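You operate a simulated robot arm through the tools that you are given. There is no shell and no other tool.

The job below is to be done with a simulated robot arm. You get a single attempt, and the scene is never put back.

Task
Run the rise test and set the rise slider by the job card's limit.
Fine: shut the main lever and turn the heater switch off first; pass means at the limit or under; no trip.

It is judged by the outcome, as a careful person would: the job done as asked, and still so three seconds after it is handed in. It fails if anything else is knocked over, pushed out of place, dropped, spilled or broken.

Robot
A 6-joint arm with a two-finger gripper, fixed in place. Base frame: the origin is at the foot of the arm, x ahead of it, y to its left, z up. Lengths are in m, angles in rad, forces in N, time in s.
Its first joint turns from -2.897 to 2.897 rad. Payload 2.45 kg.
Tool frame: the origin (TCP) lies between the finger pads and is the grasp point; the fingertips stand 0.02 m ahead of it; z points along the fingers, y is the line along which they close. Largest opening 0.14 m; the body of the gripper starts 0.168 m behind the TCP.
Orientation is that of the tool frame in the base frame, as [roll, pitch, yaw] about the fixed x, y, z axes, in that order (R = Rz(yaw) Ry(pitch) Rx(roll)). With the fingers straight down and closing along the base's y, the tool's x points along the base's -x, its y along +y and its z along -z.

Tools
- The arm moves only by the tool send_rows. Its arguments are lists of equal length, an entry for each row: "jaw": the opening, from 0 (shut) to 1 (fully open); "xyz": the shift along the tool's x, y, z in mm, a list of three; "rotation": the turn, a rotation vector about the tool's x, y, z in rad, a list of three. In form: {"jaw": [jaw, ...], "xyz": [[dx, dy, dz], ...], "rotation": [[wx, wy, wz], ...]}. A call has 1 to 20 rows; each row is the pose to reach, as a shift and turn from the pose commanded when the call began, along the tool's axes at that moment. Rows are played at 5 a second. More than 0.05 m and 0.15 rad between two rows, or a gripper value outside its range, and nothing of the call is played. Where a pose cannot be reached the arm comes as near as it can. A force on the tool above 60 N (or 10 N above the force at the start of the call, whichever is more), or a blocked arm, ends the call early, and 0.2 s more pass. Each finger travels about 0.045 m/s and halts on what it meets, pressing with about 39 N; the grip force reading is that of the motor and also rises with nothing between the fingers. The clock runs only during rows and for 0.2 s after the last one: add rows that repeat a pose to give the fingers time. The reply holds the time, the measured pose of the TCP, the force on the tool along the base axes, the opening and the grip force, in the units named above and with some noise, with the torque about the TCP (base axes, N m) and any sound that the robot's microphone picked up.
- Cameras (640 x 400 px; columns grow to the right, rows downward): "scene" is fixed at [0.0498, 0.4992, 1.7674]; the picture's right is [-0.42, -0.91, 0.00], its down [-0.45, 0.21, -0.87] and it looks along [0.79, -0.36, -0.50] (base axes); focal length 277 px, centre (320, 200). "wrist" rides on the gripper at [0.078, 0.011, -0.209] in the tool frame; the picture's right is [-0.14, 0.99, 0.00], its down [-0.92, -0.13, -0.37] and it looks along [-0.36, -0.05, 0.93] (tool axes); focal length 280 px, centre (320, 200).
- grab_frame(camera): a new picture of that camera. No time passes.
- locate(camera, pixels): for up to 12 pixels [column, row] of the newest picture of that camera ("zoom" is the newest enlarged one), the place [x, y, z] in the base frame of the surface seen there, good to about 0.003 m. No time passes.
- close_up(camera, box): a new picture of the part [left, top, right, bottom] of that camera's present view, enlarged. No time passes.
- job_done(): hands the job in; it is judged then, once.

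Unless the task says otherwise, let go and move clear before handing in.

The tools are called after "Emit:" by a JSON object that holds its "api" and its "payload". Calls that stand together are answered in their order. send_rows: Moves the arm, as the interface text tells. Its arguments: {"type":"object","properties":{"jaw":{"type":"array"},"xyz":{"type":"array"},"rotation":{"type":"array"}},"required":["jaw","xyz","rotation"]} The other tools are called the same way: grab_frame (camera) takes a picture; locate (camera, pixels) gives the place of the surface under pixels of a picture; close_up (camera, box) takes an enlarged picture of a part of a camera's view; job_done () hands the job in.

At the start:

```text
time: 0.0
tool_pos: [0.5048, -0.2548, 1.4474]
ee_rot: [-3.141, 0.0, -3.141]
contact_force: [-0.3, -1.0, -0.2]
moment: [0.01, 0.01, -0.01]
gripper_width: 0.1398
finger_force: 0.1
```

scene: 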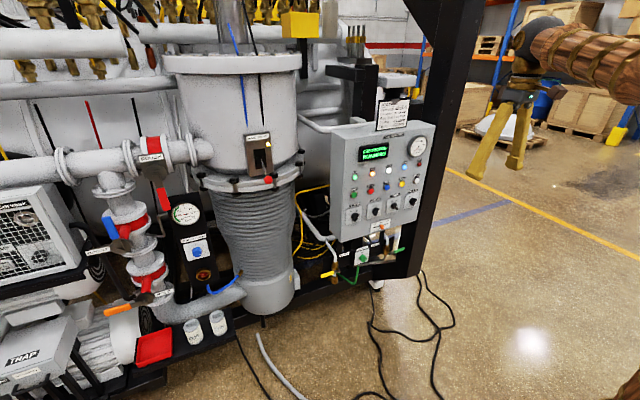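
wrist: 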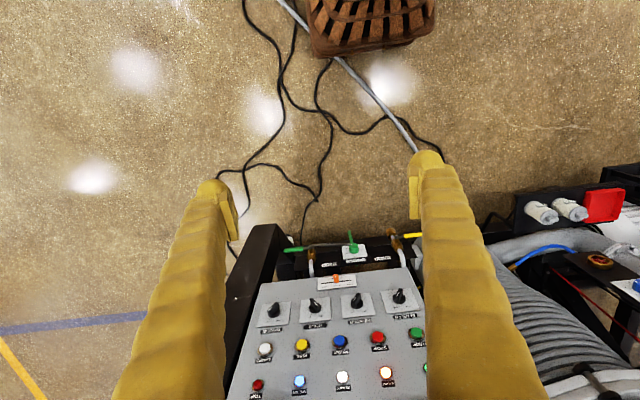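

The scene shows a vacuum-pump rig with a control panel around (385,180), levers at (160,190) and (130,225), and a card at (392,112). I'll take close-ups to read the labels and the job card.

Emit:
{"api": "close_up", "payload": {"camera": "scene", "box": [325, 80, 445, 155]}}

Emit:
{"api": "close_up", "payload": {"camera": "scene", "box": [325, 150, 445, 225]}}

Emit:
{"api": "close_up", "payload": {"camera": "scene", "box": [320, 215, 440, 290]}}

Emit:
{"api": "close_up", "payload": {"camera": "scene", "box": [90, 130, 240, 224]}}

Emit:
{"api": "close_up", "payload": {"camera": "scene", "box": [90, 200, 250, 300]}}

Emit:
{"api": "close_up", "payload": {"camera": "scene", "box": [220, 120, 320, 190]}}

```text
5.33 times, centred on (385, 118) of scene
```

zoom: 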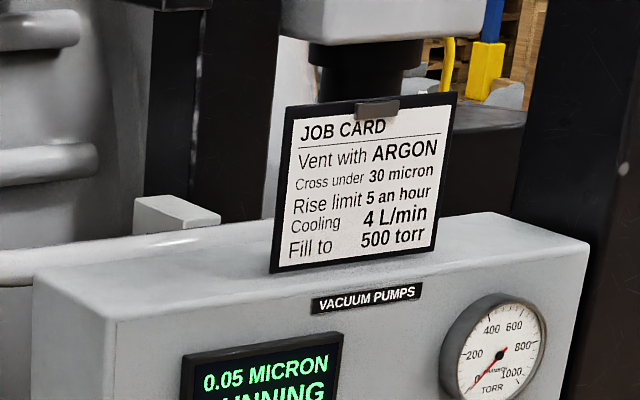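

```text
5.33 times, centred on (385, 188) of scene
```

zoom: 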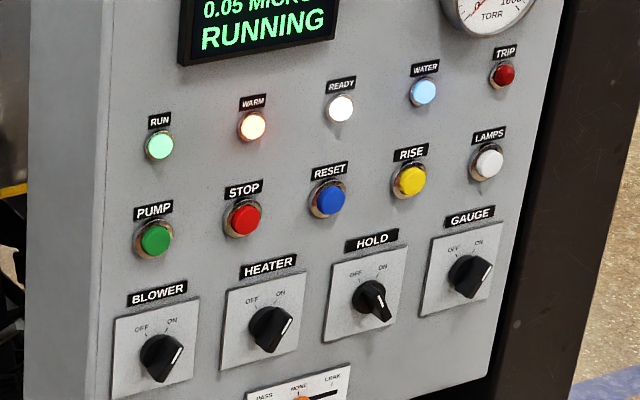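

```text
5.33 times, centred on (380, 252) of scene
```

zoom: 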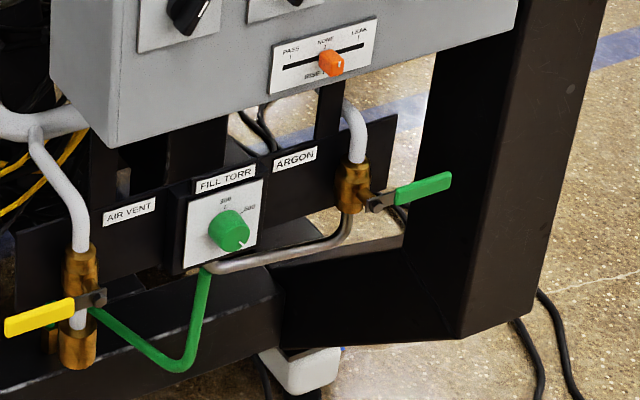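

```text
4.26 times, centred on (165, 177) of scene
```

zoom: 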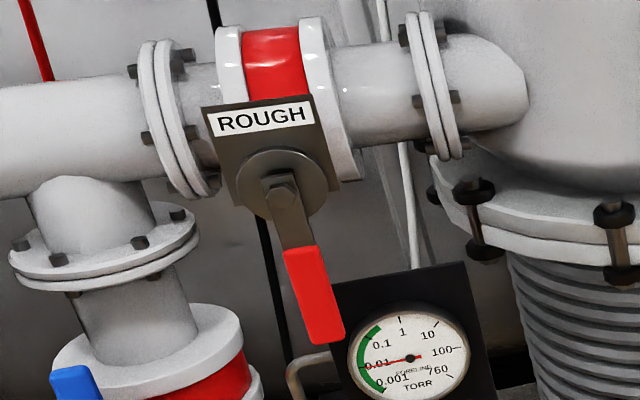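

```text
4.00 times, centred on (170, 250) of scene
```

zoom: 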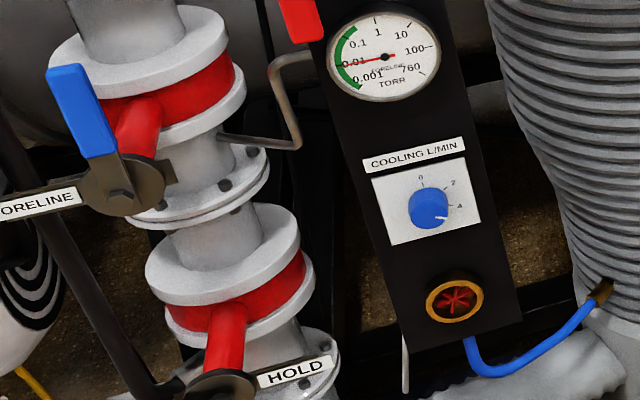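

```text
5.71 times, centred on (270, 155) of scene
```

zoom: 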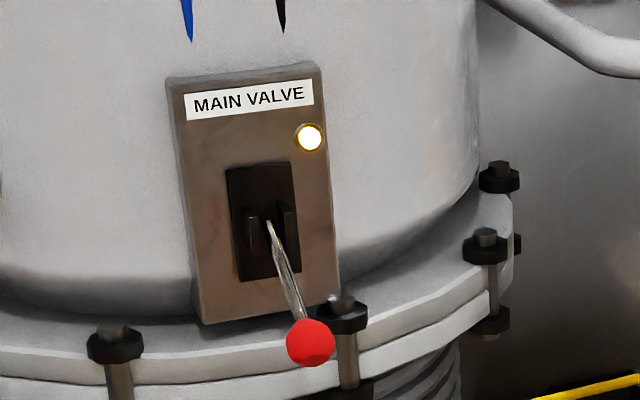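

The job card reads "Rise limit 5 an hour". The display says 0.05 MICRON RUNNING, the main lever is down with its lamp lit, and the slider is at NONE. I'll look closer at the heater knob, display, slider and lever.

Emit:
{"api": "close_up", "payload": {"camera": "scene", "box": [340, 195, 420, 245]}}

Emit:
{"api": "close_up", "payload": {"camera": "scene", "box": [345, 135, 409, 175]}}

Emit:
{"api": "close_up", "payload": {"camera": "scene", "box": [360, 215, 408, 245]}}

Emit:
{"api": "close_up", "payload": {"camera": "scene", "box": [240, 130, 288, 190]}}

Emit:
{"api": "close_up", "payload": {"camera": "wrist", "box": [220, 220, 460, 400]}}

Emit:
{"api": "close_up", "payload": {"camera": "scene", "box": [0, 180, 130, 400]}}

```text
8.00 times, centred on (380, 220) of scene
```

zoom: 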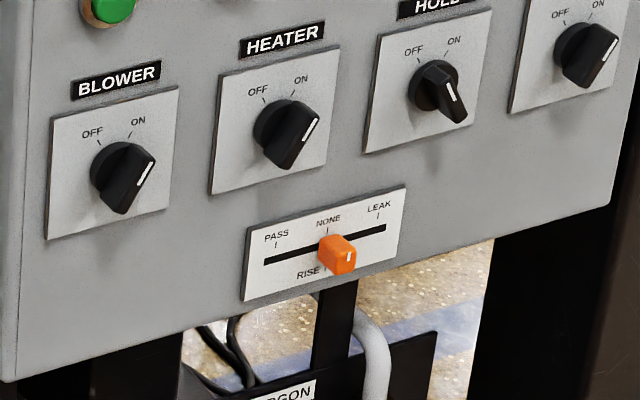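

```text
10.00 times, centred on (377, 155) of scene
```

zoom: 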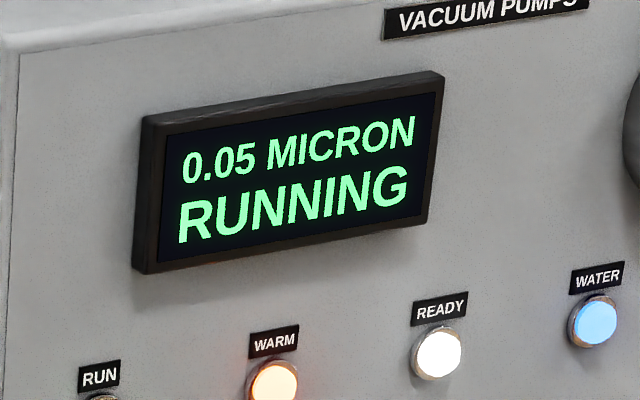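

```text
13.33 times, centred on (384, 230) of scene
```

zoom: 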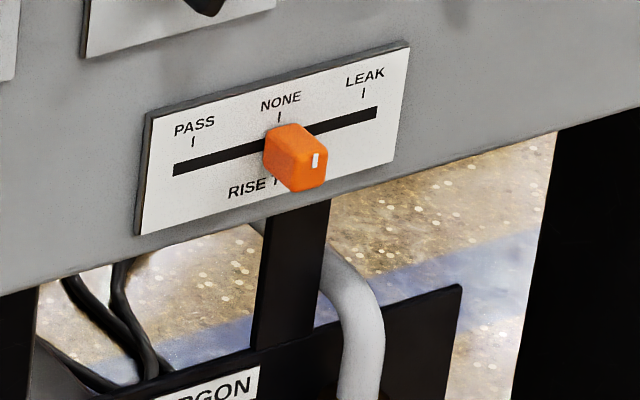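

```text
6.67 times, centred on (264, 160) of scene
```

zoom: 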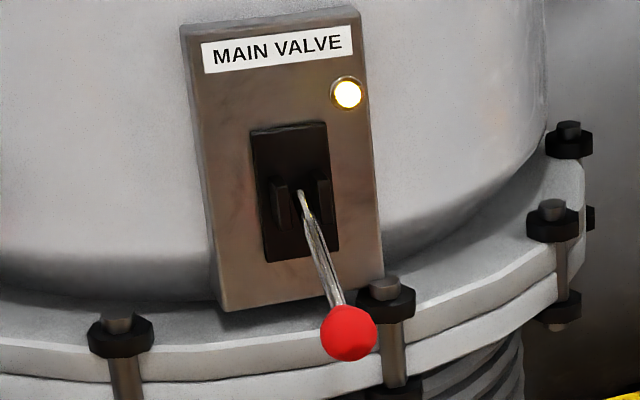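

```text
2.22 times, centred on (340, 310) of wrist
```

zoom: 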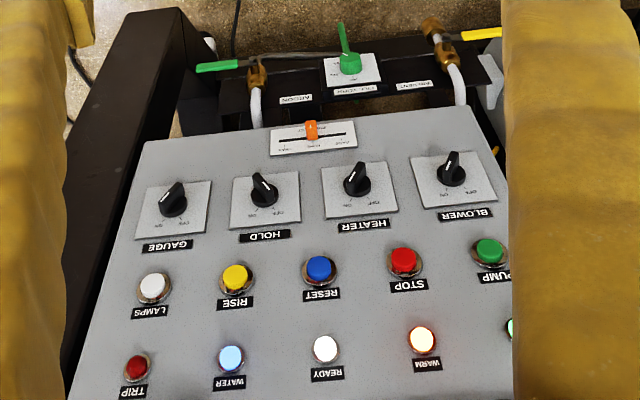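

```text
1.82 times, centred on (65, 290) of scene
```

zoom: 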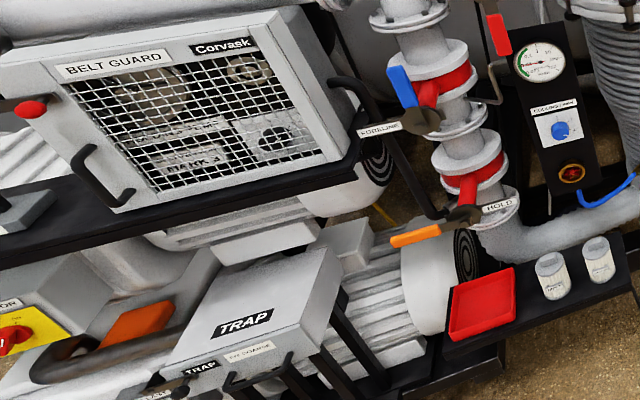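

The heater, blower and gauge pointers lean right to ON, and hold leans left to OFF. I'll measure the 3D positions of the panel, heater knob, RISE button, slider and main lever.

Emit:
{"api": "close_up", "payload": {"camera": "scene", "box": [340, 195, 420, 245]}}

Emit:
{"api": "locate", "payload": {"camera": "zoom", "pixels": [[222, 180], [330, 60], [225, 85], [325, 150], [298, 128], [312, 118], [262, 120], [285, 165], [340, 255], [350, 255], [265, 262], [385, 228]]}}

Emit:
{"api": "close_up", "payload": {"camera": "scene", "box": [325, 150, 445, 225]}}

Emit:
{"api": "locate", "payload": {"camera": "zoom", "pixels": [[411, 180], [400, 205], [430, 165], [246, 220], [330, 200], [488, 163], [300, 140], [60, 300], [520, 100], [155, 240]]}}

Emit:
{"api": "close_up", "payload": {"camera": "scene", "box": [240, 130, 288, 190]}}

Emit:
{"api": "locate", "payload": {"camera": "zoom", "pixels": [[348, 330], [335, 320], [360, 345], [318, 245], [303, 200], [220, 290], [350, 280], [210, 60], [345, 50], [290, 140], [280, 205], [322, 200]]}}

```text
8.00 times, centred on (380, 220) of scene
```

zoom: 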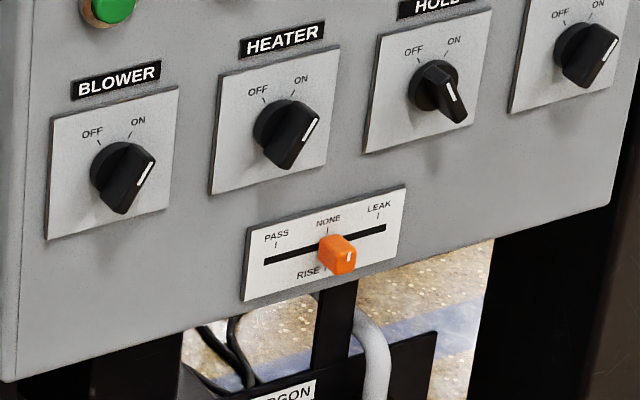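

```text
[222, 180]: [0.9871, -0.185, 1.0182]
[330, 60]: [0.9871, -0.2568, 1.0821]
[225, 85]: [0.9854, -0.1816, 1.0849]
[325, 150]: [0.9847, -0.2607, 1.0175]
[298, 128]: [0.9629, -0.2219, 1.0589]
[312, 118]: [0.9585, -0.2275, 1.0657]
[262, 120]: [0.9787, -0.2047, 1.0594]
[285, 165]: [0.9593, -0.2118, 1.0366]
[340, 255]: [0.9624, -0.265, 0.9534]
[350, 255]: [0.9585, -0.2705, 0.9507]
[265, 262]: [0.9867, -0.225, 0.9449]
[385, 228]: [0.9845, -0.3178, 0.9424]
```

```text
5.33 times, centred on (385, 188) of scene
```

zoom: 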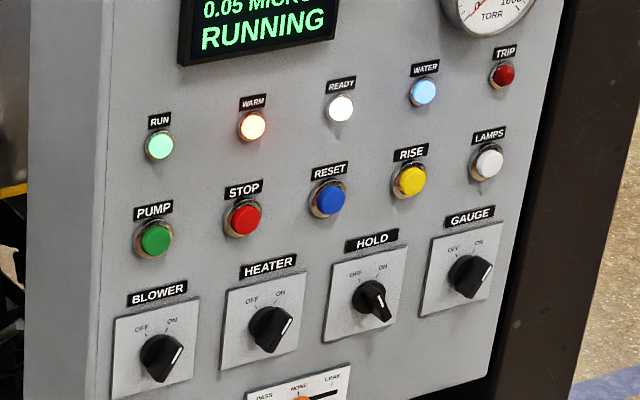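

```text
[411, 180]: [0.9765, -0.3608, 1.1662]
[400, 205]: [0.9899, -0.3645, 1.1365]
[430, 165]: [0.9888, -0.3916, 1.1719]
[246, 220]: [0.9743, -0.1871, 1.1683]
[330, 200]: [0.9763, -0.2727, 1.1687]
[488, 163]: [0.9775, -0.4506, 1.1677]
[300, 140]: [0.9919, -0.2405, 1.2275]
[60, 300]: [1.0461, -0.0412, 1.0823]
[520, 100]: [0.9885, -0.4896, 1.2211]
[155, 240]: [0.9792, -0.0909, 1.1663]
```

```text
6.67 times, centred on (264, 160) of scene
```

zoom: 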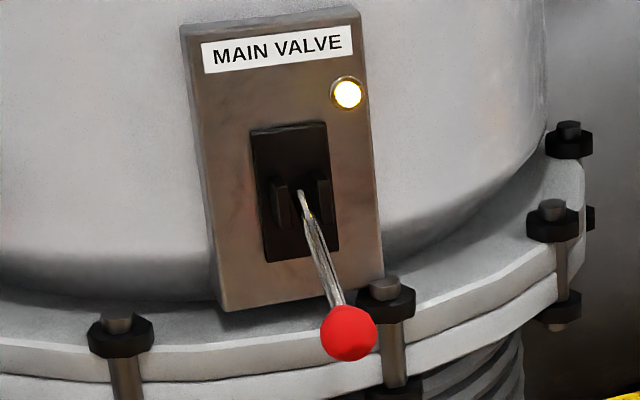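

```text
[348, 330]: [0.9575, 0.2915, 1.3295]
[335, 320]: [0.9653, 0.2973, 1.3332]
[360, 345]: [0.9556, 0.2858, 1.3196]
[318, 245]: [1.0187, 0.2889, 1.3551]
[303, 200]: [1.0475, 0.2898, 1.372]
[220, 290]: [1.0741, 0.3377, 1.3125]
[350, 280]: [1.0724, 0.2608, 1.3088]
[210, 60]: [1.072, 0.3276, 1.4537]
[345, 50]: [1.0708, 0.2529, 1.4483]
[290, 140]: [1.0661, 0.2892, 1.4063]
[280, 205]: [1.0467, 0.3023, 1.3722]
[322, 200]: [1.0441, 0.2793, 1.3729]
```

The panel face is at x≈0.988 facing −x. The heater knob is at about (0.975,-0.221,1.05), the RISE button at about (0.976,-0.361,1.166), and the lever ball at about (0.97,0.29,1.323). Next I'll check possible obstacles and the exact tick geometry before moving.

Emit:
{"api": "grab_frame", "payload": {"camera": "scene"}}

Emit:
{"api": "locate", "payload": {"camera": "scene", "pixels": [[237, 50], [243, 115], [262, 110], [300, 25], [440, 60], [420, 150], [405, 250], [392, 110], [350, 75], [355, 100], [230, 60], [255, 90]]}}

Emit:
{"api": "locate", "payload": {"camera": "scene", "pixels": [[490, 140], [520, 130], [600, 60], [560, 50], [512, 170], [480, 165], [160, 190], [184, 215], [310, 240], [344, 273], [360, 258], [410, 250]]}}

Emit:
{"api": "close_up", "payload": {"camera": "scene", "box": [362, 200, 390, 220]}}

Emit:
{"api": "locate", "payload": {"camera": "zoom", "pixels": [[100, 50], [250, 20], [320, 100]]}}

```text
taken
```

scene: 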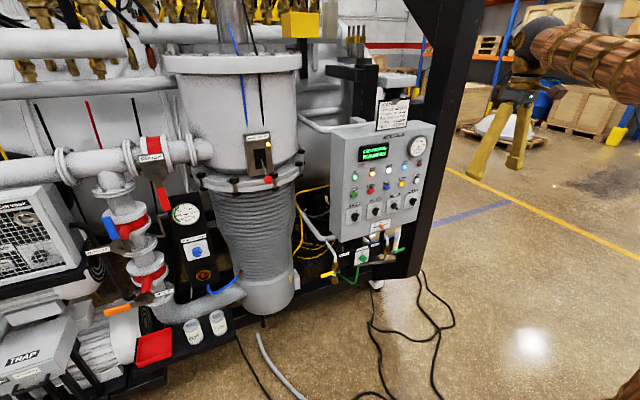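

```text
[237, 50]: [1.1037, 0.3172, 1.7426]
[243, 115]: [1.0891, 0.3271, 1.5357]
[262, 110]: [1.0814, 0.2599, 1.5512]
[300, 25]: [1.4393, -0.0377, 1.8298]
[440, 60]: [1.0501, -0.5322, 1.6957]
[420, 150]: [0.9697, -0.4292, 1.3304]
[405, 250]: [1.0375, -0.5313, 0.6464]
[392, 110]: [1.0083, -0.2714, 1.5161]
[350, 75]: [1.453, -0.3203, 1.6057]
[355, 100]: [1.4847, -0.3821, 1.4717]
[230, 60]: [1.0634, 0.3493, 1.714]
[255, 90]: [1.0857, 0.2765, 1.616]
```

```text
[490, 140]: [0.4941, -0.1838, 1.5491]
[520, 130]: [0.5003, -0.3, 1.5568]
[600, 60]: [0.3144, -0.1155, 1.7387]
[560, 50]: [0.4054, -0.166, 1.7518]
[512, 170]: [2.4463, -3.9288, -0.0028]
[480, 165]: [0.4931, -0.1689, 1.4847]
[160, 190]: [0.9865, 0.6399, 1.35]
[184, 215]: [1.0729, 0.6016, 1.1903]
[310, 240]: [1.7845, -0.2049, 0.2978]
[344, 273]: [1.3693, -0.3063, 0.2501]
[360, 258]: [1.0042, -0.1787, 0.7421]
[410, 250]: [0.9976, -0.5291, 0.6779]
```

```text
16.00 times, centred on (376, 210) of scene
```

zoom: 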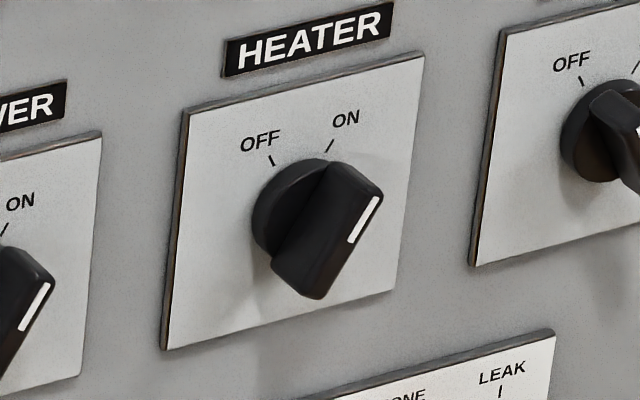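

```text
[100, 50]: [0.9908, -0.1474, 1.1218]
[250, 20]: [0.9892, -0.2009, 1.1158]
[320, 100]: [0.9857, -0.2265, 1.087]
```

The heater knob is a round skirt with a grip bar, and its white pointer runs toward ON. I'll locate its ticks, skirt and bar edges.

Emit:
{"api": "locate", "payload": {"camera": "zoom", "pixels": [[271, 159], [330, 144], [376, 200], [352, 240], [330, 165], [380, 190], [315, 295], [275, 265], [258, 210], [345, 220], [170, 345], [415, 60]]}}

Emit:
{"api": "close_up", "payload": {"camera": "scene", "box": [366, 216, 402, 242]}}

Emit:
{"api": "locate", "payload": {"camera": "zoom", "pixels": [[100, 200], [500, 80], [300, 180], [320, 200], [290, 220], [345, 170], [335, 230], [370, 190], [455, 90], [150, 180]]}}

```text
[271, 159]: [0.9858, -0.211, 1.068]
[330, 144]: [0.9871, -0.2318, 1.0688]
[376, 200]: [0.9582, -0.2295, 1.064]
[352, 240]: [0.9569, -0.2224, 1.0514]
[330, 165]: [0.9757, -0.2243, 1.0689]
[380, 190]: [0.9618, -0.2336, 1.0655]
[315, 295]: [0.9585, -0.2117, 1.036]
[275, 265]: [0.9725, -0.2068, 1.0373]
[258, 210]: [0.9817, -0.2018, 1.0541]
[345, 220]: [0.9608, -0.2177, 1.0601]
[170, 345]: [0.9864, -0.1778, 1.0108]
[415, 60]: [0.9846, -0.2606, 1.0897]
```

```text
15.38 times, centred on (384, 229) of scene
```

zoom: 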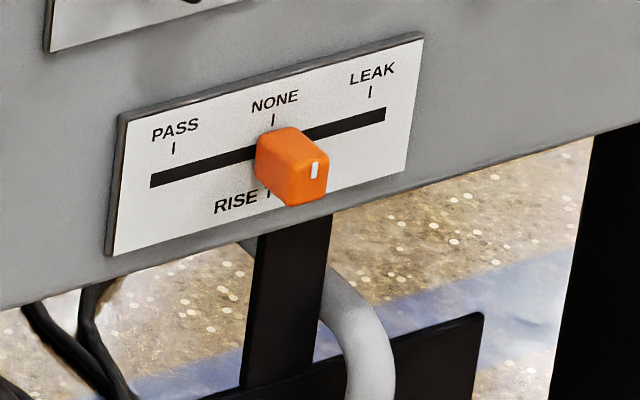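

```text
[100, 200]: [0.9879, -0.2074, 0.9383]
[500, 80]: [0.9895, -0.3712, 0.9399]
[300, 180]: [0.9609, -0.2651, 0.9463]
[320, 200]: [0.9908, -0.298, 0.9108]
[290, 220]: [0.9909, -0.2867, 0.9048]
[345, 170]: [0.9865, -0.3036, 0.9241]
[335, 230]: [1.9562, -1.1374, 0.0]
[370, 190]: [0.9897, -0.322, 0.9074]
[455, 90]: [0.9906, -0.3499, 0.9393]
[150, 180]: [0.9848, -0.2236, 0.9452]
```

Knob axis is at about y=-0.2205, z=1.0505, with a bar front of x≈0.958 and ticks at ±30°. I'll get the slider ticks and cap edges from the zoom just taken, plus surroundings such as the column and pipes near the lever.

Emit:
{"api": "locate", "payload": {"camera": "zoom", "pixels": [[174, 148], [273, 120], [371, 91], [151, 180], [386, 113], [262, 150], [265, 185], [322, 150], [323, 190], [305, 135], [292, 200], [290, 160]]}}

Emit:
{"api": "close_up", "payload": {"camera": "scene", "box": [160, 60, 320, 200]}}

Emit:
{"api": "locate", "payload": {"camera": "zoom", "pixels": [[300, 250], [450, 350], [330, 350], [420, 100], [300, 150], [200, 330]]}}

```text
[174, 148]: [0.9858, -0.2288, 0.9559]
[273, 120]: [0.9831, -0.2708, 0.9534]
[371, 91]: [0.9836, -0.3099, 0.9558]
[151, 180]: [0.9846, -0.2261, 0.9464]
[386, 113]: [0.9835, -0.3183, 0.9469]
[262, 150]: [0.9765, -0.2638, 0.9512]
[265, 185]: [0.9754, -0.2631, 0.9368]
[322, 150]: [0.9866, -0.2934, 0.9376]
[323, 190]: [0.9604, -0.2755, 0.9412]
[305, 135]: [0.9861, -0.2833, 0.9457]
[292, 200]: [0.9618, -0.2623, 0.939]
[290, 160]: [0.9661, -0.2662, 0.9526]
```

```text
2.86 times, centred on (240, 130) of scene
```

zoom: 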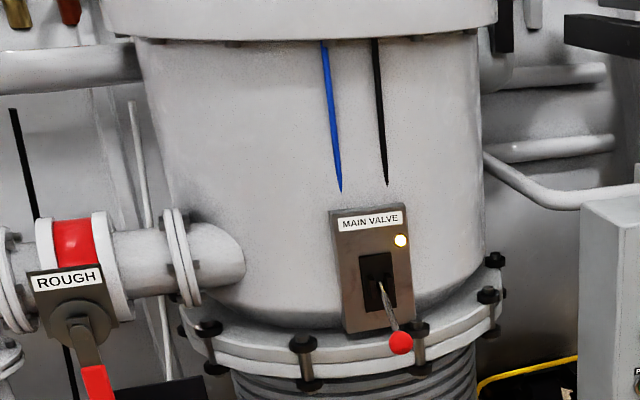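

```text
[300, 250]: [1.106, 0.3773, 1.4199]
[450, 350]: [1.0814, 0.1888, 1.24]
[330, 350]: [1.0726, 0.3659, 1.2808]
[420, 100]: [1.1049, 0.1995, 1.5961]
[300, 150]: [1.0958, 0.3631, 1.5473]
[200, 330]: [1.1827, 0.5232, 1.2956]
```

The slider ticks are at y≈-0.229 (PASS), -0.270 (NONE) and -0.311 (LEAK). The space in front of the rig is clear, so I'll close the jaw, swing the tool to horizontal (pointing +x) and move to about (0.75, 0.0, 1.28).

Emit:
{"api": "send_rows", "payload": {"jaw": [0.8, 0.6, 0.4, 0.2, 0, 0, 0, 0, 0, 0, 0, 0], "xyz": [[-22.3, 23.2, 15.2], [-44.5, 46.4, 30.4], [-66.8, 69.5, 45.5], [-89.1, 92.7, 60.7], [-111.4, 115.9, 75.9], [-133.6, 139.1, 91.1], [-155.9, 162.3, 106.3], [-178.2, 185.5, 121.5], [-200.5, 208.6, 136.6], [-222.7, 231.8, 151.8], [-245, 255, 167], [-245, 255, 167]], "rotation": [[0, -0.1428, 0], [0, -0.2856, 0], [0, -0.4284, 0], [0, -0.5712, 0], [0, -0.714, 0], [0, -0.8568, 0], [0, -0.9996, 0], [0, -1.1424, 0], [0, -1.2852, 0], [0, -1.428, 0], [0, -1.5708, 0], [0, -1.5708, 0]]}}

```text
time: 1.3
tool_pos: [0.6823, -0.147, 1.2703]
ee_rot: [3.083, 0.638, 3.101]
contact_force: [1.0, 0.0, 0.5]
moment: [-0.05, 0.0, 0.0]
gripper_width: 0.0265
finger_force: 0.1
stopped in row 6: the arm was blocked; the commanded pose is now the measured one
```

The arm stopped in row 6 ("blocked") with almost no contact force, so this is probably a joint or reach limit and not a collision. I'll look at both cameras.

Emit:
{"api": "grab_frame", "payload": {"camera": "scene"}}

Emit:
{"api": "grab_frame", "payload": {"camera": "wrist"}}

```text
taken
```

scene: 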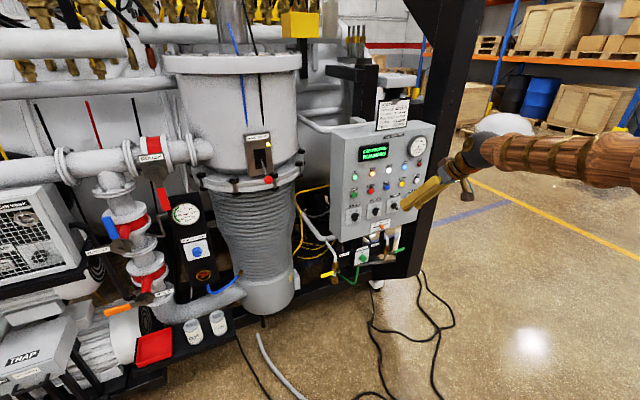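

```text
taken
```

wrist: 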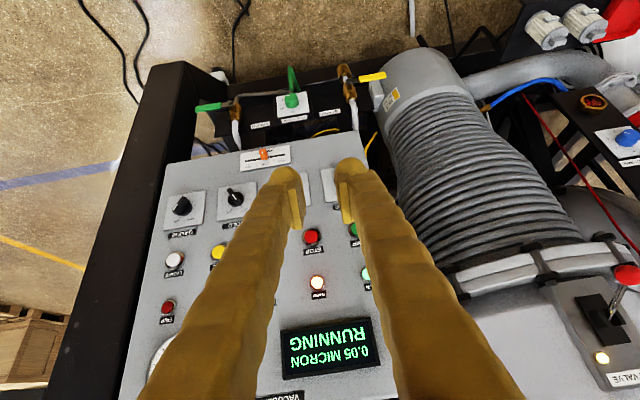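

There was no contact; the fingers are well in front of the panel. I'll test a slow pure rotation from here to see whether this was speed or a joint limit.

Emit:
{"api": "send_rows", "payload": {"jaw": [0, 0, 0, 0, 0, 0], "xyz": [[0, 0, 0], [0, 0, 0], [0, 0, 0], [0, 0, 0], [0, 0, 0], [0, 0, 0]], "rotation": [[0, -0.05, 0], [0, -0.1, 0], [0, -0.15, 0], [0, -0.2, 0], [0, -0.25, 0], [0, -0.3, 0]]}}

```text
time: 2.9
tool_pos: [0.7018, -0.1542, 1.2253]
ee_rot: [3.031, 0.876, 3.048]
contact_force: [0.1, 0.7, 0.7]
moment: [0.02, -0.04, -0.03]
gripper_width: 0.0
finger_force: 29.0
stopped in row 6: the arm was blocked; the commanded pose is now the measured one
```

Rotation progressed to pitch 0.876, but the TCP drifted forward and down, so the arm seems to need a different elbow and wrist posture. I'll look at the arm again.

Emit:
{"api": "close_up", "payload": {"camera": "scene", "box": [390, 90, 640, 246]}}

Emit:
{"api": "locate", "payload": {"camera": "zoom", "pixels": [[250, 160], [220, 190], [150, 240], [300, 150], [400, 150], [500, 150], [600, 170], [260, 100], [200, 170]]}}

```text
2.56 times, centred on (515, 168) of scene
```

zoom: 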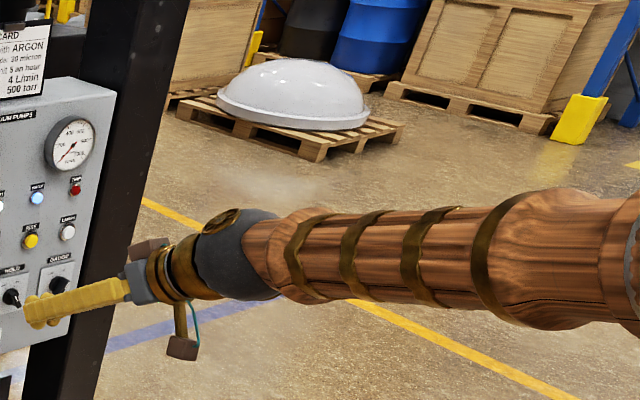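

```text
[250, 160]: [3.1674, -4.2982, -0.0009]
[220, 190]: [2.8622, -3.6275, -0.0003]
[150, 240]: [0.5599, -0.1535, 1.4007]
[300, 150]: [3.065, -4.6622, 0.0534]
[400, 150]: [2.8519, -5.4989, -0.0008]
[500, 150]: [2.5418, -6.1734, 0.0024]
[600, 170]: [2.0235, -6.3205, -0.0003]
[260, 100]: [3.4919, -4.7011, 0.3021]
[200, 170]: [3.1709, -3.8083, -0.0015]
```

The arm's forearm runs along zoom pixels (560,270) to (240,260). I'll locate points on it to work out the posture.

Emit:
{"api": "locate", "payload": {"camera": "zoom", "pixels": [[235, 250], [270, 250], [330, 245], [400, 245], [470, 245], [550, 250], [620, 240], [170, 270], [80, 300], [40, 310], [215, 215], [182, 345]]}}

```text
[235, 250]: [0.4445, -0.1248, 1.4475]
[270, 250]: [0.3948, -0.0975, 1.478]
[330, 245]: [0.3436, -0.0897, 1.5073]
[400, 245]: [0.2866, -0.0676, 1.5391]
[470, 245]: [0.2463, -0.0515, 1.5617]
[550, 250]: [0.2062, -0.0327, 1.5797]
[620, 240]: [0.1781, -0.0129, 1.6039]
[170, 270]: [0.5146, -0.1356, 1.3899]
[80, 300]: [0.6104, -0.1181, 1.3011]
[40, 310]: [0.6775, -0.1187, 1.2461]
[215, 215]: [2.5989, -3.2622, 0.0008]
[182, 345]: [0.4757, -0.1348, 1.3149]
```

The forearm slopes about 30° down and the tool about 40° down, so the wrist is nearly straight and the elbow folded. I'll move forward about 0.15 m with the orientation held, to unfold the elbow before pitching further.

Emit:
{"api": "send_rows", "payload": {"jaw": [0, 0, 0, 0, 0, 0, 0, 0], "xyz": [[-13.7, 0.2, 16.5], [-27.3, 0.4, 33], [-41, 0.6, 49.5], [-54.6, 0.7, 66.1], [-68.3, 0.9, 82.6], [-82, 1.1, 99.1], [-95.6, 1.3, 115.6], [-95.6, 1.3, 115.6]], "rotation": [[0, 0, 0], [0, 0, 0], [0, 0, 0], [0, 0, 0], [0, 0, 0], [0, 0, 0], [0, 0, 0], [0, 0, 0]]}}

```text
time: 4.7
tool_pos: [0.8509, -0.1532, 1.2269]
ee_rot: [3.031, 0.875, 3.049]
contact_force: [0.6, 1.0, -0.2]
moment: [0.0, 0.02, -0.02]
gripper_width: 0.0
finger_force: 29.2
```

The translation tracked perfectly. Now I'll try the pitch rotation from here, slowly.

Emit:
{"api": "send_rows", "payload": {"jaw": [0, 0, 0, 0, 0, 0], "xyz": [[0, 0, 0], [0, 0, 0], [0, 0, 0], [0, 0, 0], [0, 0, 0], [0, 0, 0]], "rotation": [[0, -0.06, 0], [0, -0.12, 0], [0, -0.18, 0], [0, -0.24, 0], [0, -0.3, 0], [0, -0.3, 0]]}}

Emit:
{"api": "grab_frame", "payload": {"camera": "scene"}}

```text
time: 6.1
tool_pos: [0.8502, -0.1534, 1.2268]
ee_rot: [2.956, 1.174, 2.963]
contact_force: [1.1, 0.0, -0.4]
moment: [-0.01, 0.02, 0.01]
gripper_width: 0.0
finger_force: 29.2
```

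```text
taken
```

scene: 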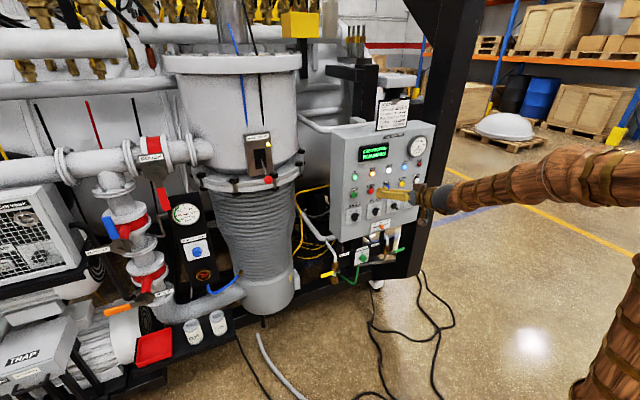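

Pitching works now (pitch 1.174), so the earlier block was the folded-elbow limit. I'll complete the rotation to exactly horizontal (tool z=+x) at this spot.

Emit:
{"api": "send_rows", "payload": {"jaw": [0, 0, 0, 0, 0, 0, 0], "xyz": [[0, 0, 0], [0, 0, 0], [0, 0, 0], [0, 0, 0], [0, 0, 0], [0, 0, 0], [0, 0, 0]], "rotation": [[0.001, -0.065, -0.012], [0.002, -0.13, -0.024], [0.0035, -0.195, -0.036], [0.005, -0.26, -0.048], [0.006, -0.325, -0.06], [0.007, -0.39, -0.072], [0.007, -0.39, -0.072]]}}

Emit:
{"api": "grab_frame", "payload": {"camera": "wrist"}}

Emit:
{"api": "close_up", "payload": {"camera": "scene", "box": [330, 90, 640, 284]}}

Emit:
{"api": "locate", "payload": {"camera": "zoom", "pixels": [[300, 180], [350, 180], [400, 180], [450, 180], [500, 180], [550, 180], [250, 200], [220, 210], [600, 190]]}}

```text
time: 7.7
tool_pos: [0.8511, -0.1529, 1.2272]
ee_rot: [-1.243, 1.569, -1.244]
contact_force: [0.6, 0.8, 0.2]
moment: [-0.04, 0.03, 0.0]
gripper_width: 0.0
finger_force: 29.1
```

```text
taken
```

wrist: 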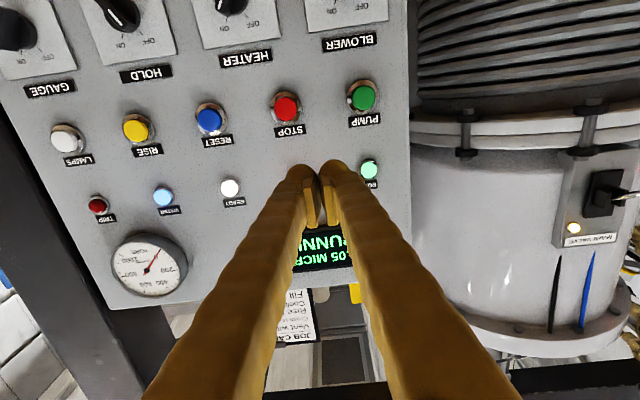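

```text
2.06 times, centred on (485, 187) of scene
```

zoom: 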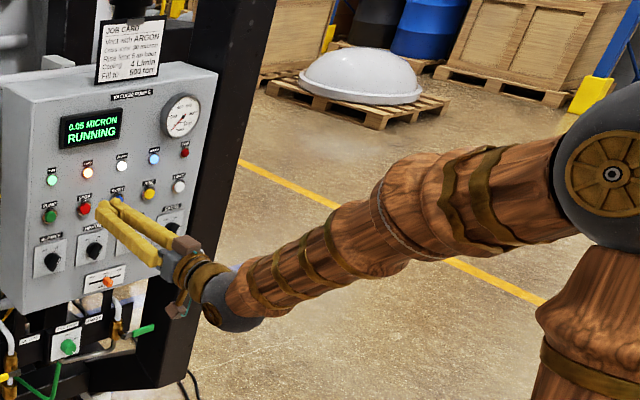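

```text
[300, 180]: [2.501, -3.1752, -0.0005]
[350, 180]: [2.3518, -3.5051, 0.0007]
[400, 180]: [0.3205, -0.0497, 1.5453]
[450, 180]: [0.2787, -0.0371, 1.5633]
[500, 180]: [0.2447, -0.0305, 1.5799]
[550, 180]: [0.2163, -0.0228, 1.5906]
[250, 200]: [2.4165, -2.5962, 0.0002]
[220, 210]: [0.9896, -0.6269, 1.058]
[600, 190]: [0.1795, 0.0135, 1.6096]
```

The tool is now exactly horizontal at (0.851,-0.153,1.227), and the forearm has a comfortable 35° bend. Next I'll translate in front of the main lever, with closed fingers below the ball: target (0.85, 0.289, 1.265).

Emit:
{"api": "send_rows", "payload": {"jaw": [0, 0, 0, 0, 0, 0, 0, 0, 0, 0, 0, 0, 0], "xyz": [[-3.2, 36.8, 0], [-6.3, 73.7, 0], [-9.5, 110.5, 0], [-12.7, 147.3, 0], [-15.8, 184.2, 0], [-19, 221, 0], [-22.2, 257.8, 0], [-25.3, 294.7, 0], [-28.5, 331.5, 0], [-31.7, 368.3, 0], [-34.8, 405.2, 0], [-38, 442, 0], [-38, 442, 0]], "rotation": [[0, 0, 0], [0, 0, 0], [0, 0, 0], [0, 0, 0], [0, 0, 0], [0, 0, 0], [0, 0, 0], [0, 0, 0], [0, 0, 0], [0, 0, 0], [0, 0, 0], [0, 0, 0], [0, 0, 0]]}}

Emit:
{"api": "grab_frame", "payload": {"camera": "wrist"}}

Emit:
{"api": "grab_frame", "payload": {"camera": "scene"}}

```text
time: 10.5
tool_pos: [0.8723, 0.1172, 1.2835]
ee_rot: [-2.028, 1.487, -1.772]
contact_force: [1.0, -0.1, 0.3]
moment: [-0.03, 0.03, 0.0]
gripper_width: 0.0001
finger_force: 30.2
out of reach, approached as far as the arm can: row 2, 3, 4, 5, 6, 7, 8, 9, 10, 11, 12, 13
```

```text
taken
```

wrist: 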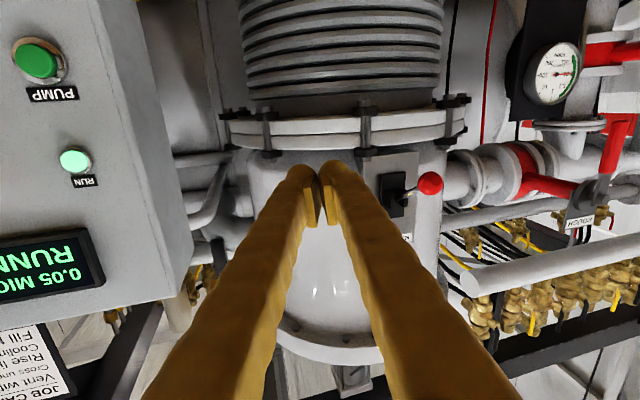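

```text
taken
```

scene: 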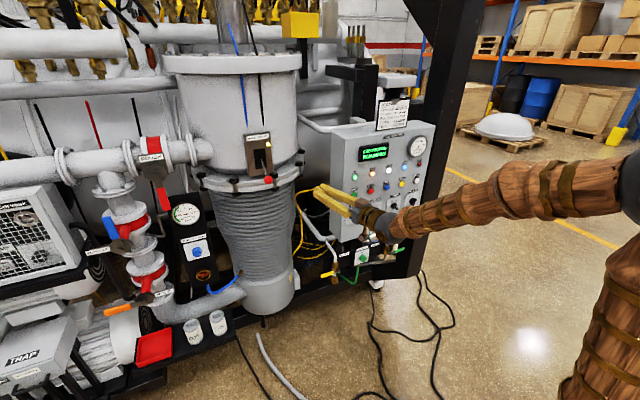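

Moving left with the tool square to the panel hits a wrist-roll limit ("out of reach" from row 2), leaving the arm at (0.872,0.117,1.284) with tool azimuth about 15°. A tool yawed left should stay within that limit. First I'll send a null row to learn what the commanded pose is now.

Emit:
{"api": "send_rows", "payload": {"jaw": [0], "xyz": [[0, 0, 0]], "rotation": [[0, 0, 0]]}}

```text
time: 10.9
tool_pos: [0.8703, 0.1186, 1.2827]
ee_rot: [-2.028, 1.488, -1.772]
contact_force: [-1.0, 0.6, 0.0]
moment: [-0.02, 0.01, -0.02]
gripper_width: 0.0
finger_force: 29.3
```

No complaint, so the commanded pose equals the present one. I'll now yaw the tool to 40° left while moving to a pre-push pose of about (0.893,0.230,1.265), below and in front of the lever ball.

Emit:
{"api": "send_rows", "payload": {"jaw": [0, 0, 0, 0, 0, 0], "xyz": [[1.6, 20.6, 10.1], [3.2, 41.2, 20.2], [4.9, 61.8, 30.4], [6.5, 82.4, 40.5], [8.1, 103, 50.6], [8.1, 103, 50.6]], "rotation": [[-0.0884, -0.0106, 0.0132], [-0.1768, -0.0212, 0.0263], [-0.2652, -0.0318, 0.0395], [-0.3536, -0.0424, 0.0526], [-0.442, -0.053, 0.0658], [-0.442, -0.053, 0.0658]]}}

Emit:
{"api": "grab_frame", "payload": {"camera": "wrist"}}

Emit:
{"api": "grab_frame", "payload": {"camera": "scene"}}

```text
time: 12.3
tool_pos: [0.9068, 0.2324, 1.2692]
ee_rot: [2.316, 1.57, 3.017]
contact_force: [1.3, 0.7, 0.0]
moment: [0.03, 0.01, -0.01]
gripper_width: 0.0001
finger_force: 30.0
```

```text
taken
```

wrist: 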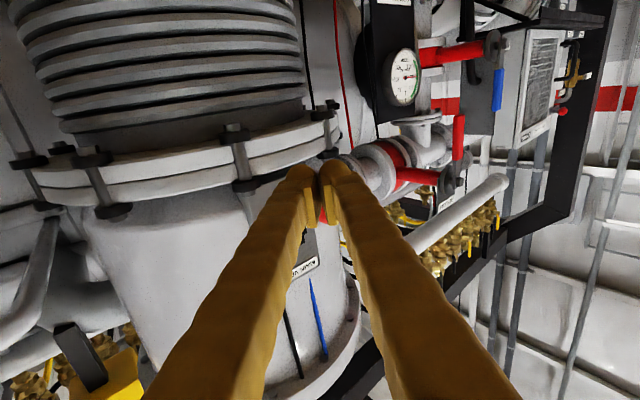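

```text
taken
```

scene: 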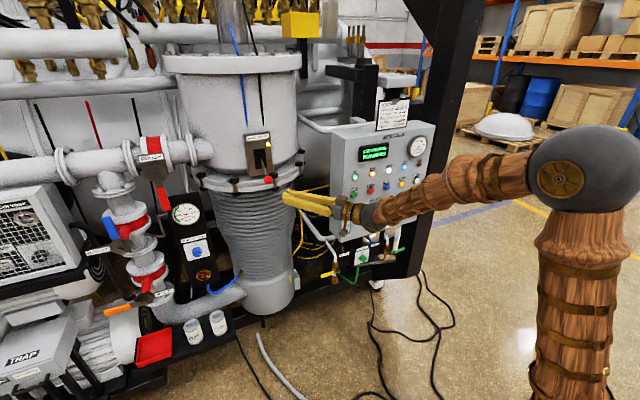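

The tool is at (0.907,0.232,1.269) with 40° yaw, as planned. I'll advance beneath the ball to about (0.962,0.288,1.269), leaving roughly 20 mm of vertical clearance.

Emit:
{"api": "send_rows", "payload": {"jaw": [0, 0, 0, 0, 0], "xyz": [[0, 2, 20], [0, 4, 40], [0, 6, 60], [0, 6.9, 78], [0, 6.9, 78]], "rotation": [[0, 0, 0], [0, 0, 0], [0, 0, 0], [0, 0, 0], [0, 0, 0]]}}

Emit:
{"api": "close_up", "payload": {"camera": "scene", "box": [230, 125, 350, 215]}}

Emit:
{"api": "grab_frame", "payload": {"camera": "wrist"}}

```text
time: 13.5
tool_pos: [0.9642, 0.2887, 1.2715]
ee_rot: [-2.503, 1.57, -1.806]
contact_force: [0.1, 0.3, 1.1]
moment: [-0.02, 0.03, 0.01]
gripper_width: 0.0
finger_force: 29.1
```

```text
4.44 times, centred on (290, 170) of scene
```

zoom: 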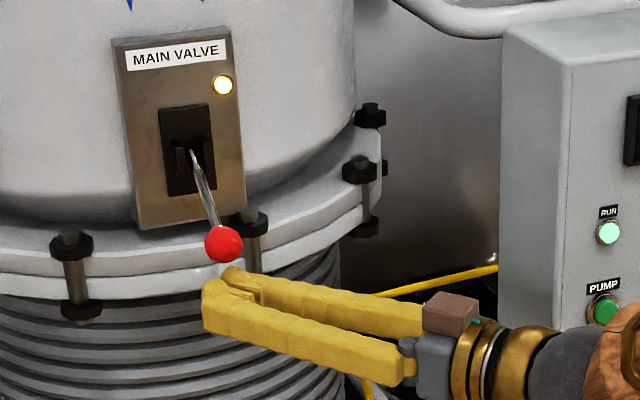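

```text
taken
```

wrist: 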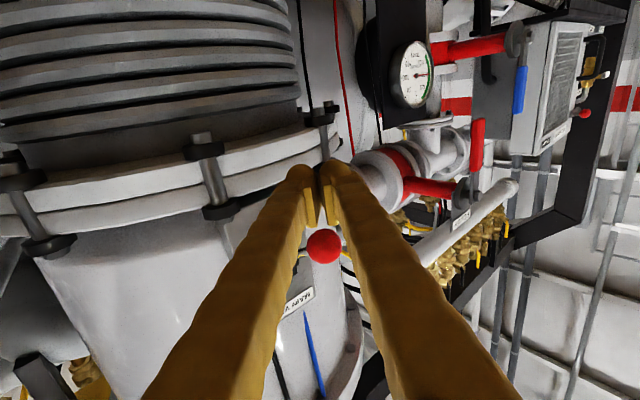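

The fingers sit directly below the red ball (zoom ~(223,245)). I'll push straight up in small steps and watch the force.

Emit:
{"api": "send_rows", "payload": {"jaw": [0, 0, 0, 0, 0, 0, 0], "xyz": [[-10, 0, 0], [-20, 0, 0], [-30, 0, 0], [-40, 0, 0], [-50, 0, 0], [-60, 0, 0], [-60, 0, 0]], "rotation": [[0, 0, 0], [0, 0, 0], [0, 0, 0], [0, 0, 0], [0, 0, 0], [0, 0, 0], [0, 0, 0]]}}

Emit:
{"api": "close_up", "payload": {"camera": "scene", "box": [230, 125, 350, 215]}}

```text
time: 15.1
tool_pos: [0.963, 0.2877, 1.3322]
ee_rot: [-0.362, 1.57, 0.337]
contact_force: [0.3, 0.1, -0.1]
moment: [-0.01, -0.07, -0.01]
gripper_width: 0.0
finger_force: 29.1
```

```text
4.44 times, centred on (290, 170) of scene
```

zoom: 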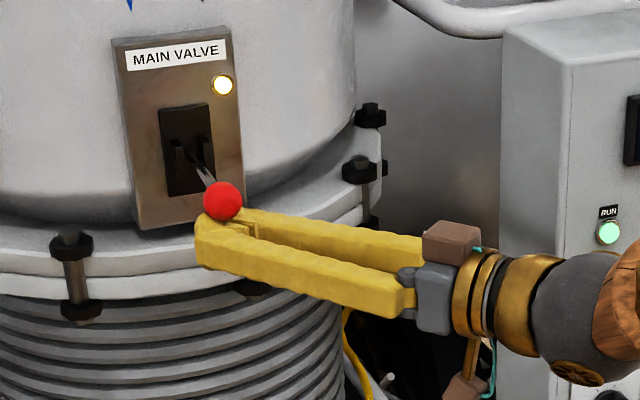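

The lever follows the fingers at almost no force; the ball is now just below level. I'll continue up another 70 mm.

Emit:
{"api": "send_rows", "payload": {"jaw": [0, 0, 0, 0, 0, 0, 0, 0], "xyz": [[-10, 0, 0], [-20, 0, 0], [-30, 0, 0], [-40, 0, 0], [-50, 0, 0], [-60, 0, 0], [-70, 0, 0], [-70, 0, 0]], "rotation": [[0, 0, 0], [0, 0, 0], [0, 0, 0], [0, 0, 0], [0, 0, 0], [0, 0, 0], [0, 0, 0], [0, 0, 0]]}}

Emit:
{"api": "close_up", "payload": {"camera": "scene", "box": [230, 125, 350, 215]}}

Emit:
{"api": "close_up", "payload": {"camera": "scene", "box": [325, 120, 445, 215]}}

```text
time: 16.6
tool_pos: [0.9637, 0.2882, 1.3812]
ee_rot: [2.852, 1.557, -2.734]
contact_force: [0.2, -0.5, -6.6]
moment: [-0.03, 0.09, 0.02]
gripper_width: 0.0
finger_force: 29.7
stopped in row 7: the force on the tool passed its limit at 73 N (the readings are from after the stop); the commanded pose is now the measured one
```

```text
4.44 times, centred on (290, 170) of scene
```

zoom: 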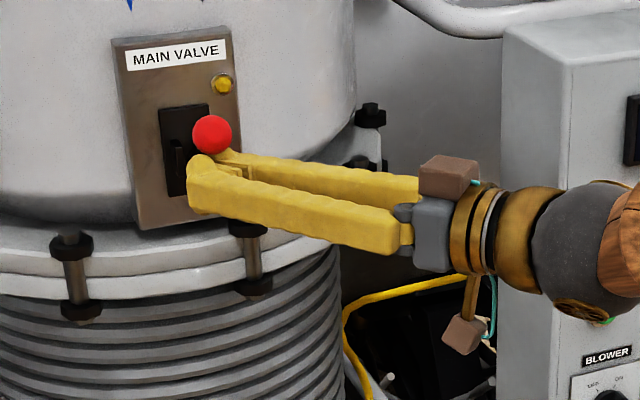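

```text
4.21 times, centred on (385, 168) of scene
```

zoom: 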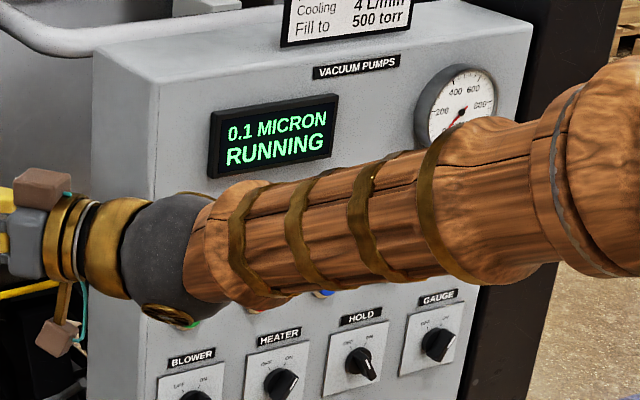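

The main-valve lamp is out, the lever is up at its stop, and pressure is starting to rise (0.1 micron), so the valve is shut. I'll drop slightly to release the ball and back straight out.

Emit:
{"api": "send_rows", "payload": {"jaw": [0, 0, 0, 0, 0, 0, 0, 0], "xyz": [[10, 0, 0], [20, 0, 0], [25, 0, -20], [25, 0, -45], [25, 0, -70], [25, 0, -95], [25, 0, -110], [25, 0, -110]], "rotation": [[0, 0, 0], [0, 0, 0], [0, 0, 0], [0, 0, 0], [0, 0, 0], [0, 0, 0], [0, 0, 0], [0, 0, 0]]}}

Emit:
{"api": "close_up", "payload": {"camera": "scene", "box": [230, 125, 350, 215]}}

```text
time: 18.4
tool_pos: [0.8785, 0.2189, 1.3589]
ee_rot: [2.864, 1.557, -2.723]
contact_force: [0.1, 0.0, -0.6]
moment: [-0.01, -0.03, 0.01]
gripper_width: 0.0
finger_force: 29.4
```

```text
4.44 times, centred on (290, 170) of scene
```

zoom: 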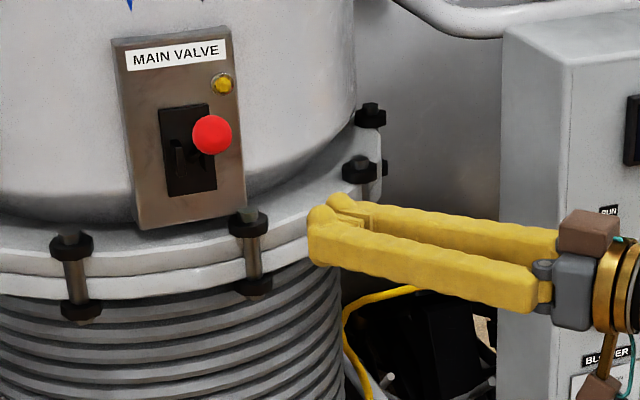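

The lever stays up with the lamp off. Now I'll swing back in front of the panel, squaring the tool on the way, to about (0.85,-0.153,1.20).

Emit:
{"api": "send_rows", "payload": {"jaw": [0, 0, 0, 0, 0, 0, 0, 0, 0, 0, 0], "xyz": [[16.1, -26.8, -25.8], [32.3, -53.5, -51.6], [48.4, -80.3, -77.5], [64.5, -107.1, -103.3], [80.7, -133.9, -129.1], [96.8, -160.6, -154.9], [112.9, -187.4, -180.7], [129, -214.2, -206.6], [145.2, -240.9, -232.4], [161.3, -267.7, -258.2], [161.3, -267.7, -258.2]], "rotation": [[0.0696, -0.0014, 0], [0.1393, -0.0028, 0], [0.2089, -0.0042, 0], [0.2785, -0.0056, 0], [0.3482, -0.0071, 0], [0.4178, -0.0085, 0.001], [0.4874, -0.0099, 0.001], [0.557, -0.0113, 0.001], [0.6267, -0.0127, 0.001], [0.6963, -0.0141, 0.001], [0.6963, -0.0141, 0.001]]}}

Emit:
{"api": "grab_frame", "payload": {"camera": "wrist"}}

Emit:
{"api": "grab_frame", "payload": {"camera": "scene"}}

```text
time: 20.8
tool_pos: [0.8509, -0.1545, 1.2008]
ee_rot: [-2.63, 1.57, -2.629]
contact_force: [0.2, -0.3, -0.8]
moment: [-0.02, -0.02, 0.0]
gripper_width: 0.0
finger_force: 29.2
```

```text
taken
```

wrist: 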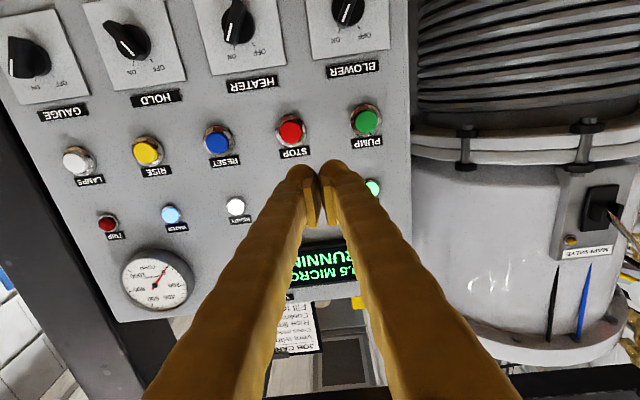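

```text
taken
```

scene: 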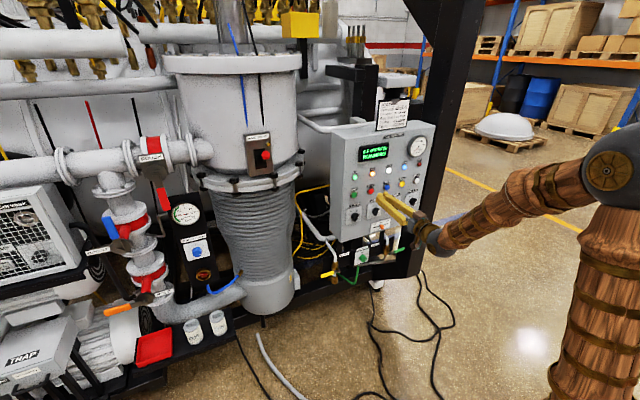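

The display shows the pressure climbing slowly and the tool is square at (0.851,-0.1545,1.201). I'll go in front of the heater knob with the jaw partly open and rolled +30° to match the knob bar.

Emit:
{"api": "send_rows", "payload": {"jaw": [0.36, 0.36, 0.36, 0.36, 0.36, 0.36, 0.36], "xyz": [[25, -11, 3.2], [50, -22, 6.3], [75, -33, 9.5], [100, -44, 12.7], [125, -55, 15.8], [150, -66, 19], [150, -66, 19]], "rotation": [[0, 0, 0.0873], [0, 0, 0.1745], [0, 0, 0.2618], [0, 0, 0.3491], [0, 0, 0.4363], [0, 0, 0.5236], [0, 0, 0.5236]]}}

Emit:
{"api": "grab_frame", "payload": {"camera": "wrist"}}

Emit:
{"api": "close_up", "payload": {"camera": "scene", "box": [325, 140, 485, 265]}}

```text
time: 22.4
tool_pos: [0.8695, -0.22, 1.0485]
ee_rot: [1.573, 1.045, 1.573]
contact_force: [-0.2, 0.3, -0.9]
moment: [0.02, 0.01, -0.02]
gripper_width: 0.0505
finger_force: 0.1
```

```text
taken
```

wrist: 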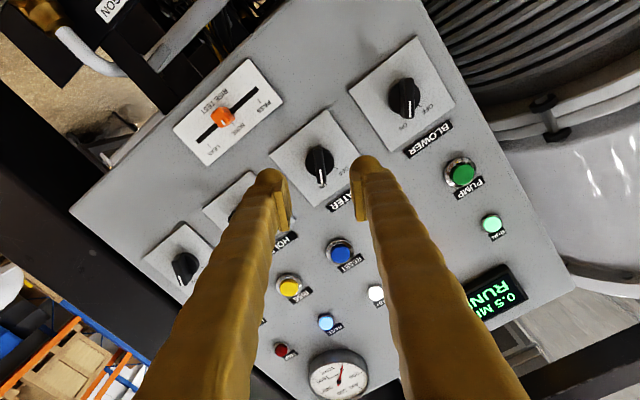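

```text
3.20 times, centred on (405, 202) of scene
```

zoom: 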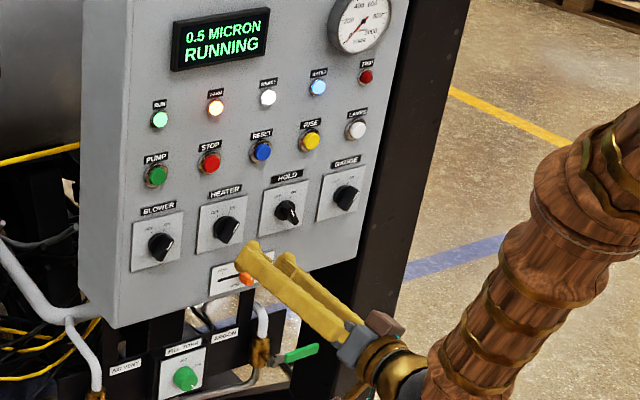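

The knob bar appears vertical in the wrist view at (320,165), centred between the fingertips at (270,180) and (365,170). I'll check the alignment more precisely before going in.

Emit:
{"api": "close_up", "payload": {"camera": "wrist", "box": [256, 105, 384, 225]}}

Emit:
{"api": "locate", "payload": {"camera": "wrist", "pixels": [[312, 155], [330, 160], [320, 148], [322, 182], [315, 175], [328, 175], [306, 160], [336, 165]]}}

```text
3.33 times, centred on (320, 165) of wrist
```

zoom: 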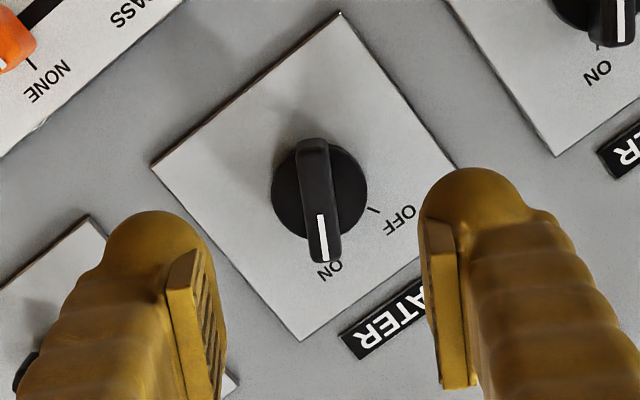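

```text
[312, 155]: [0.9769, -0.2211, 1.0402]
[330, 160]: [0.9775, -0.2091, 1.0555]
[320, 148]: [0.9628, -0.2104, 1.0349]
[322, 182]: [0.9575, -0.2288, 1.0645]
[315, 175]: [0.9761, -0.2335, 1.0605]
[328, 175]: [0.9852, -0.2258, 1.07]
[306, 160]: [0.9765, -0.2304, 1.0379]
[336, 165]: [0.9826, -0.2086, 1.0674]
```

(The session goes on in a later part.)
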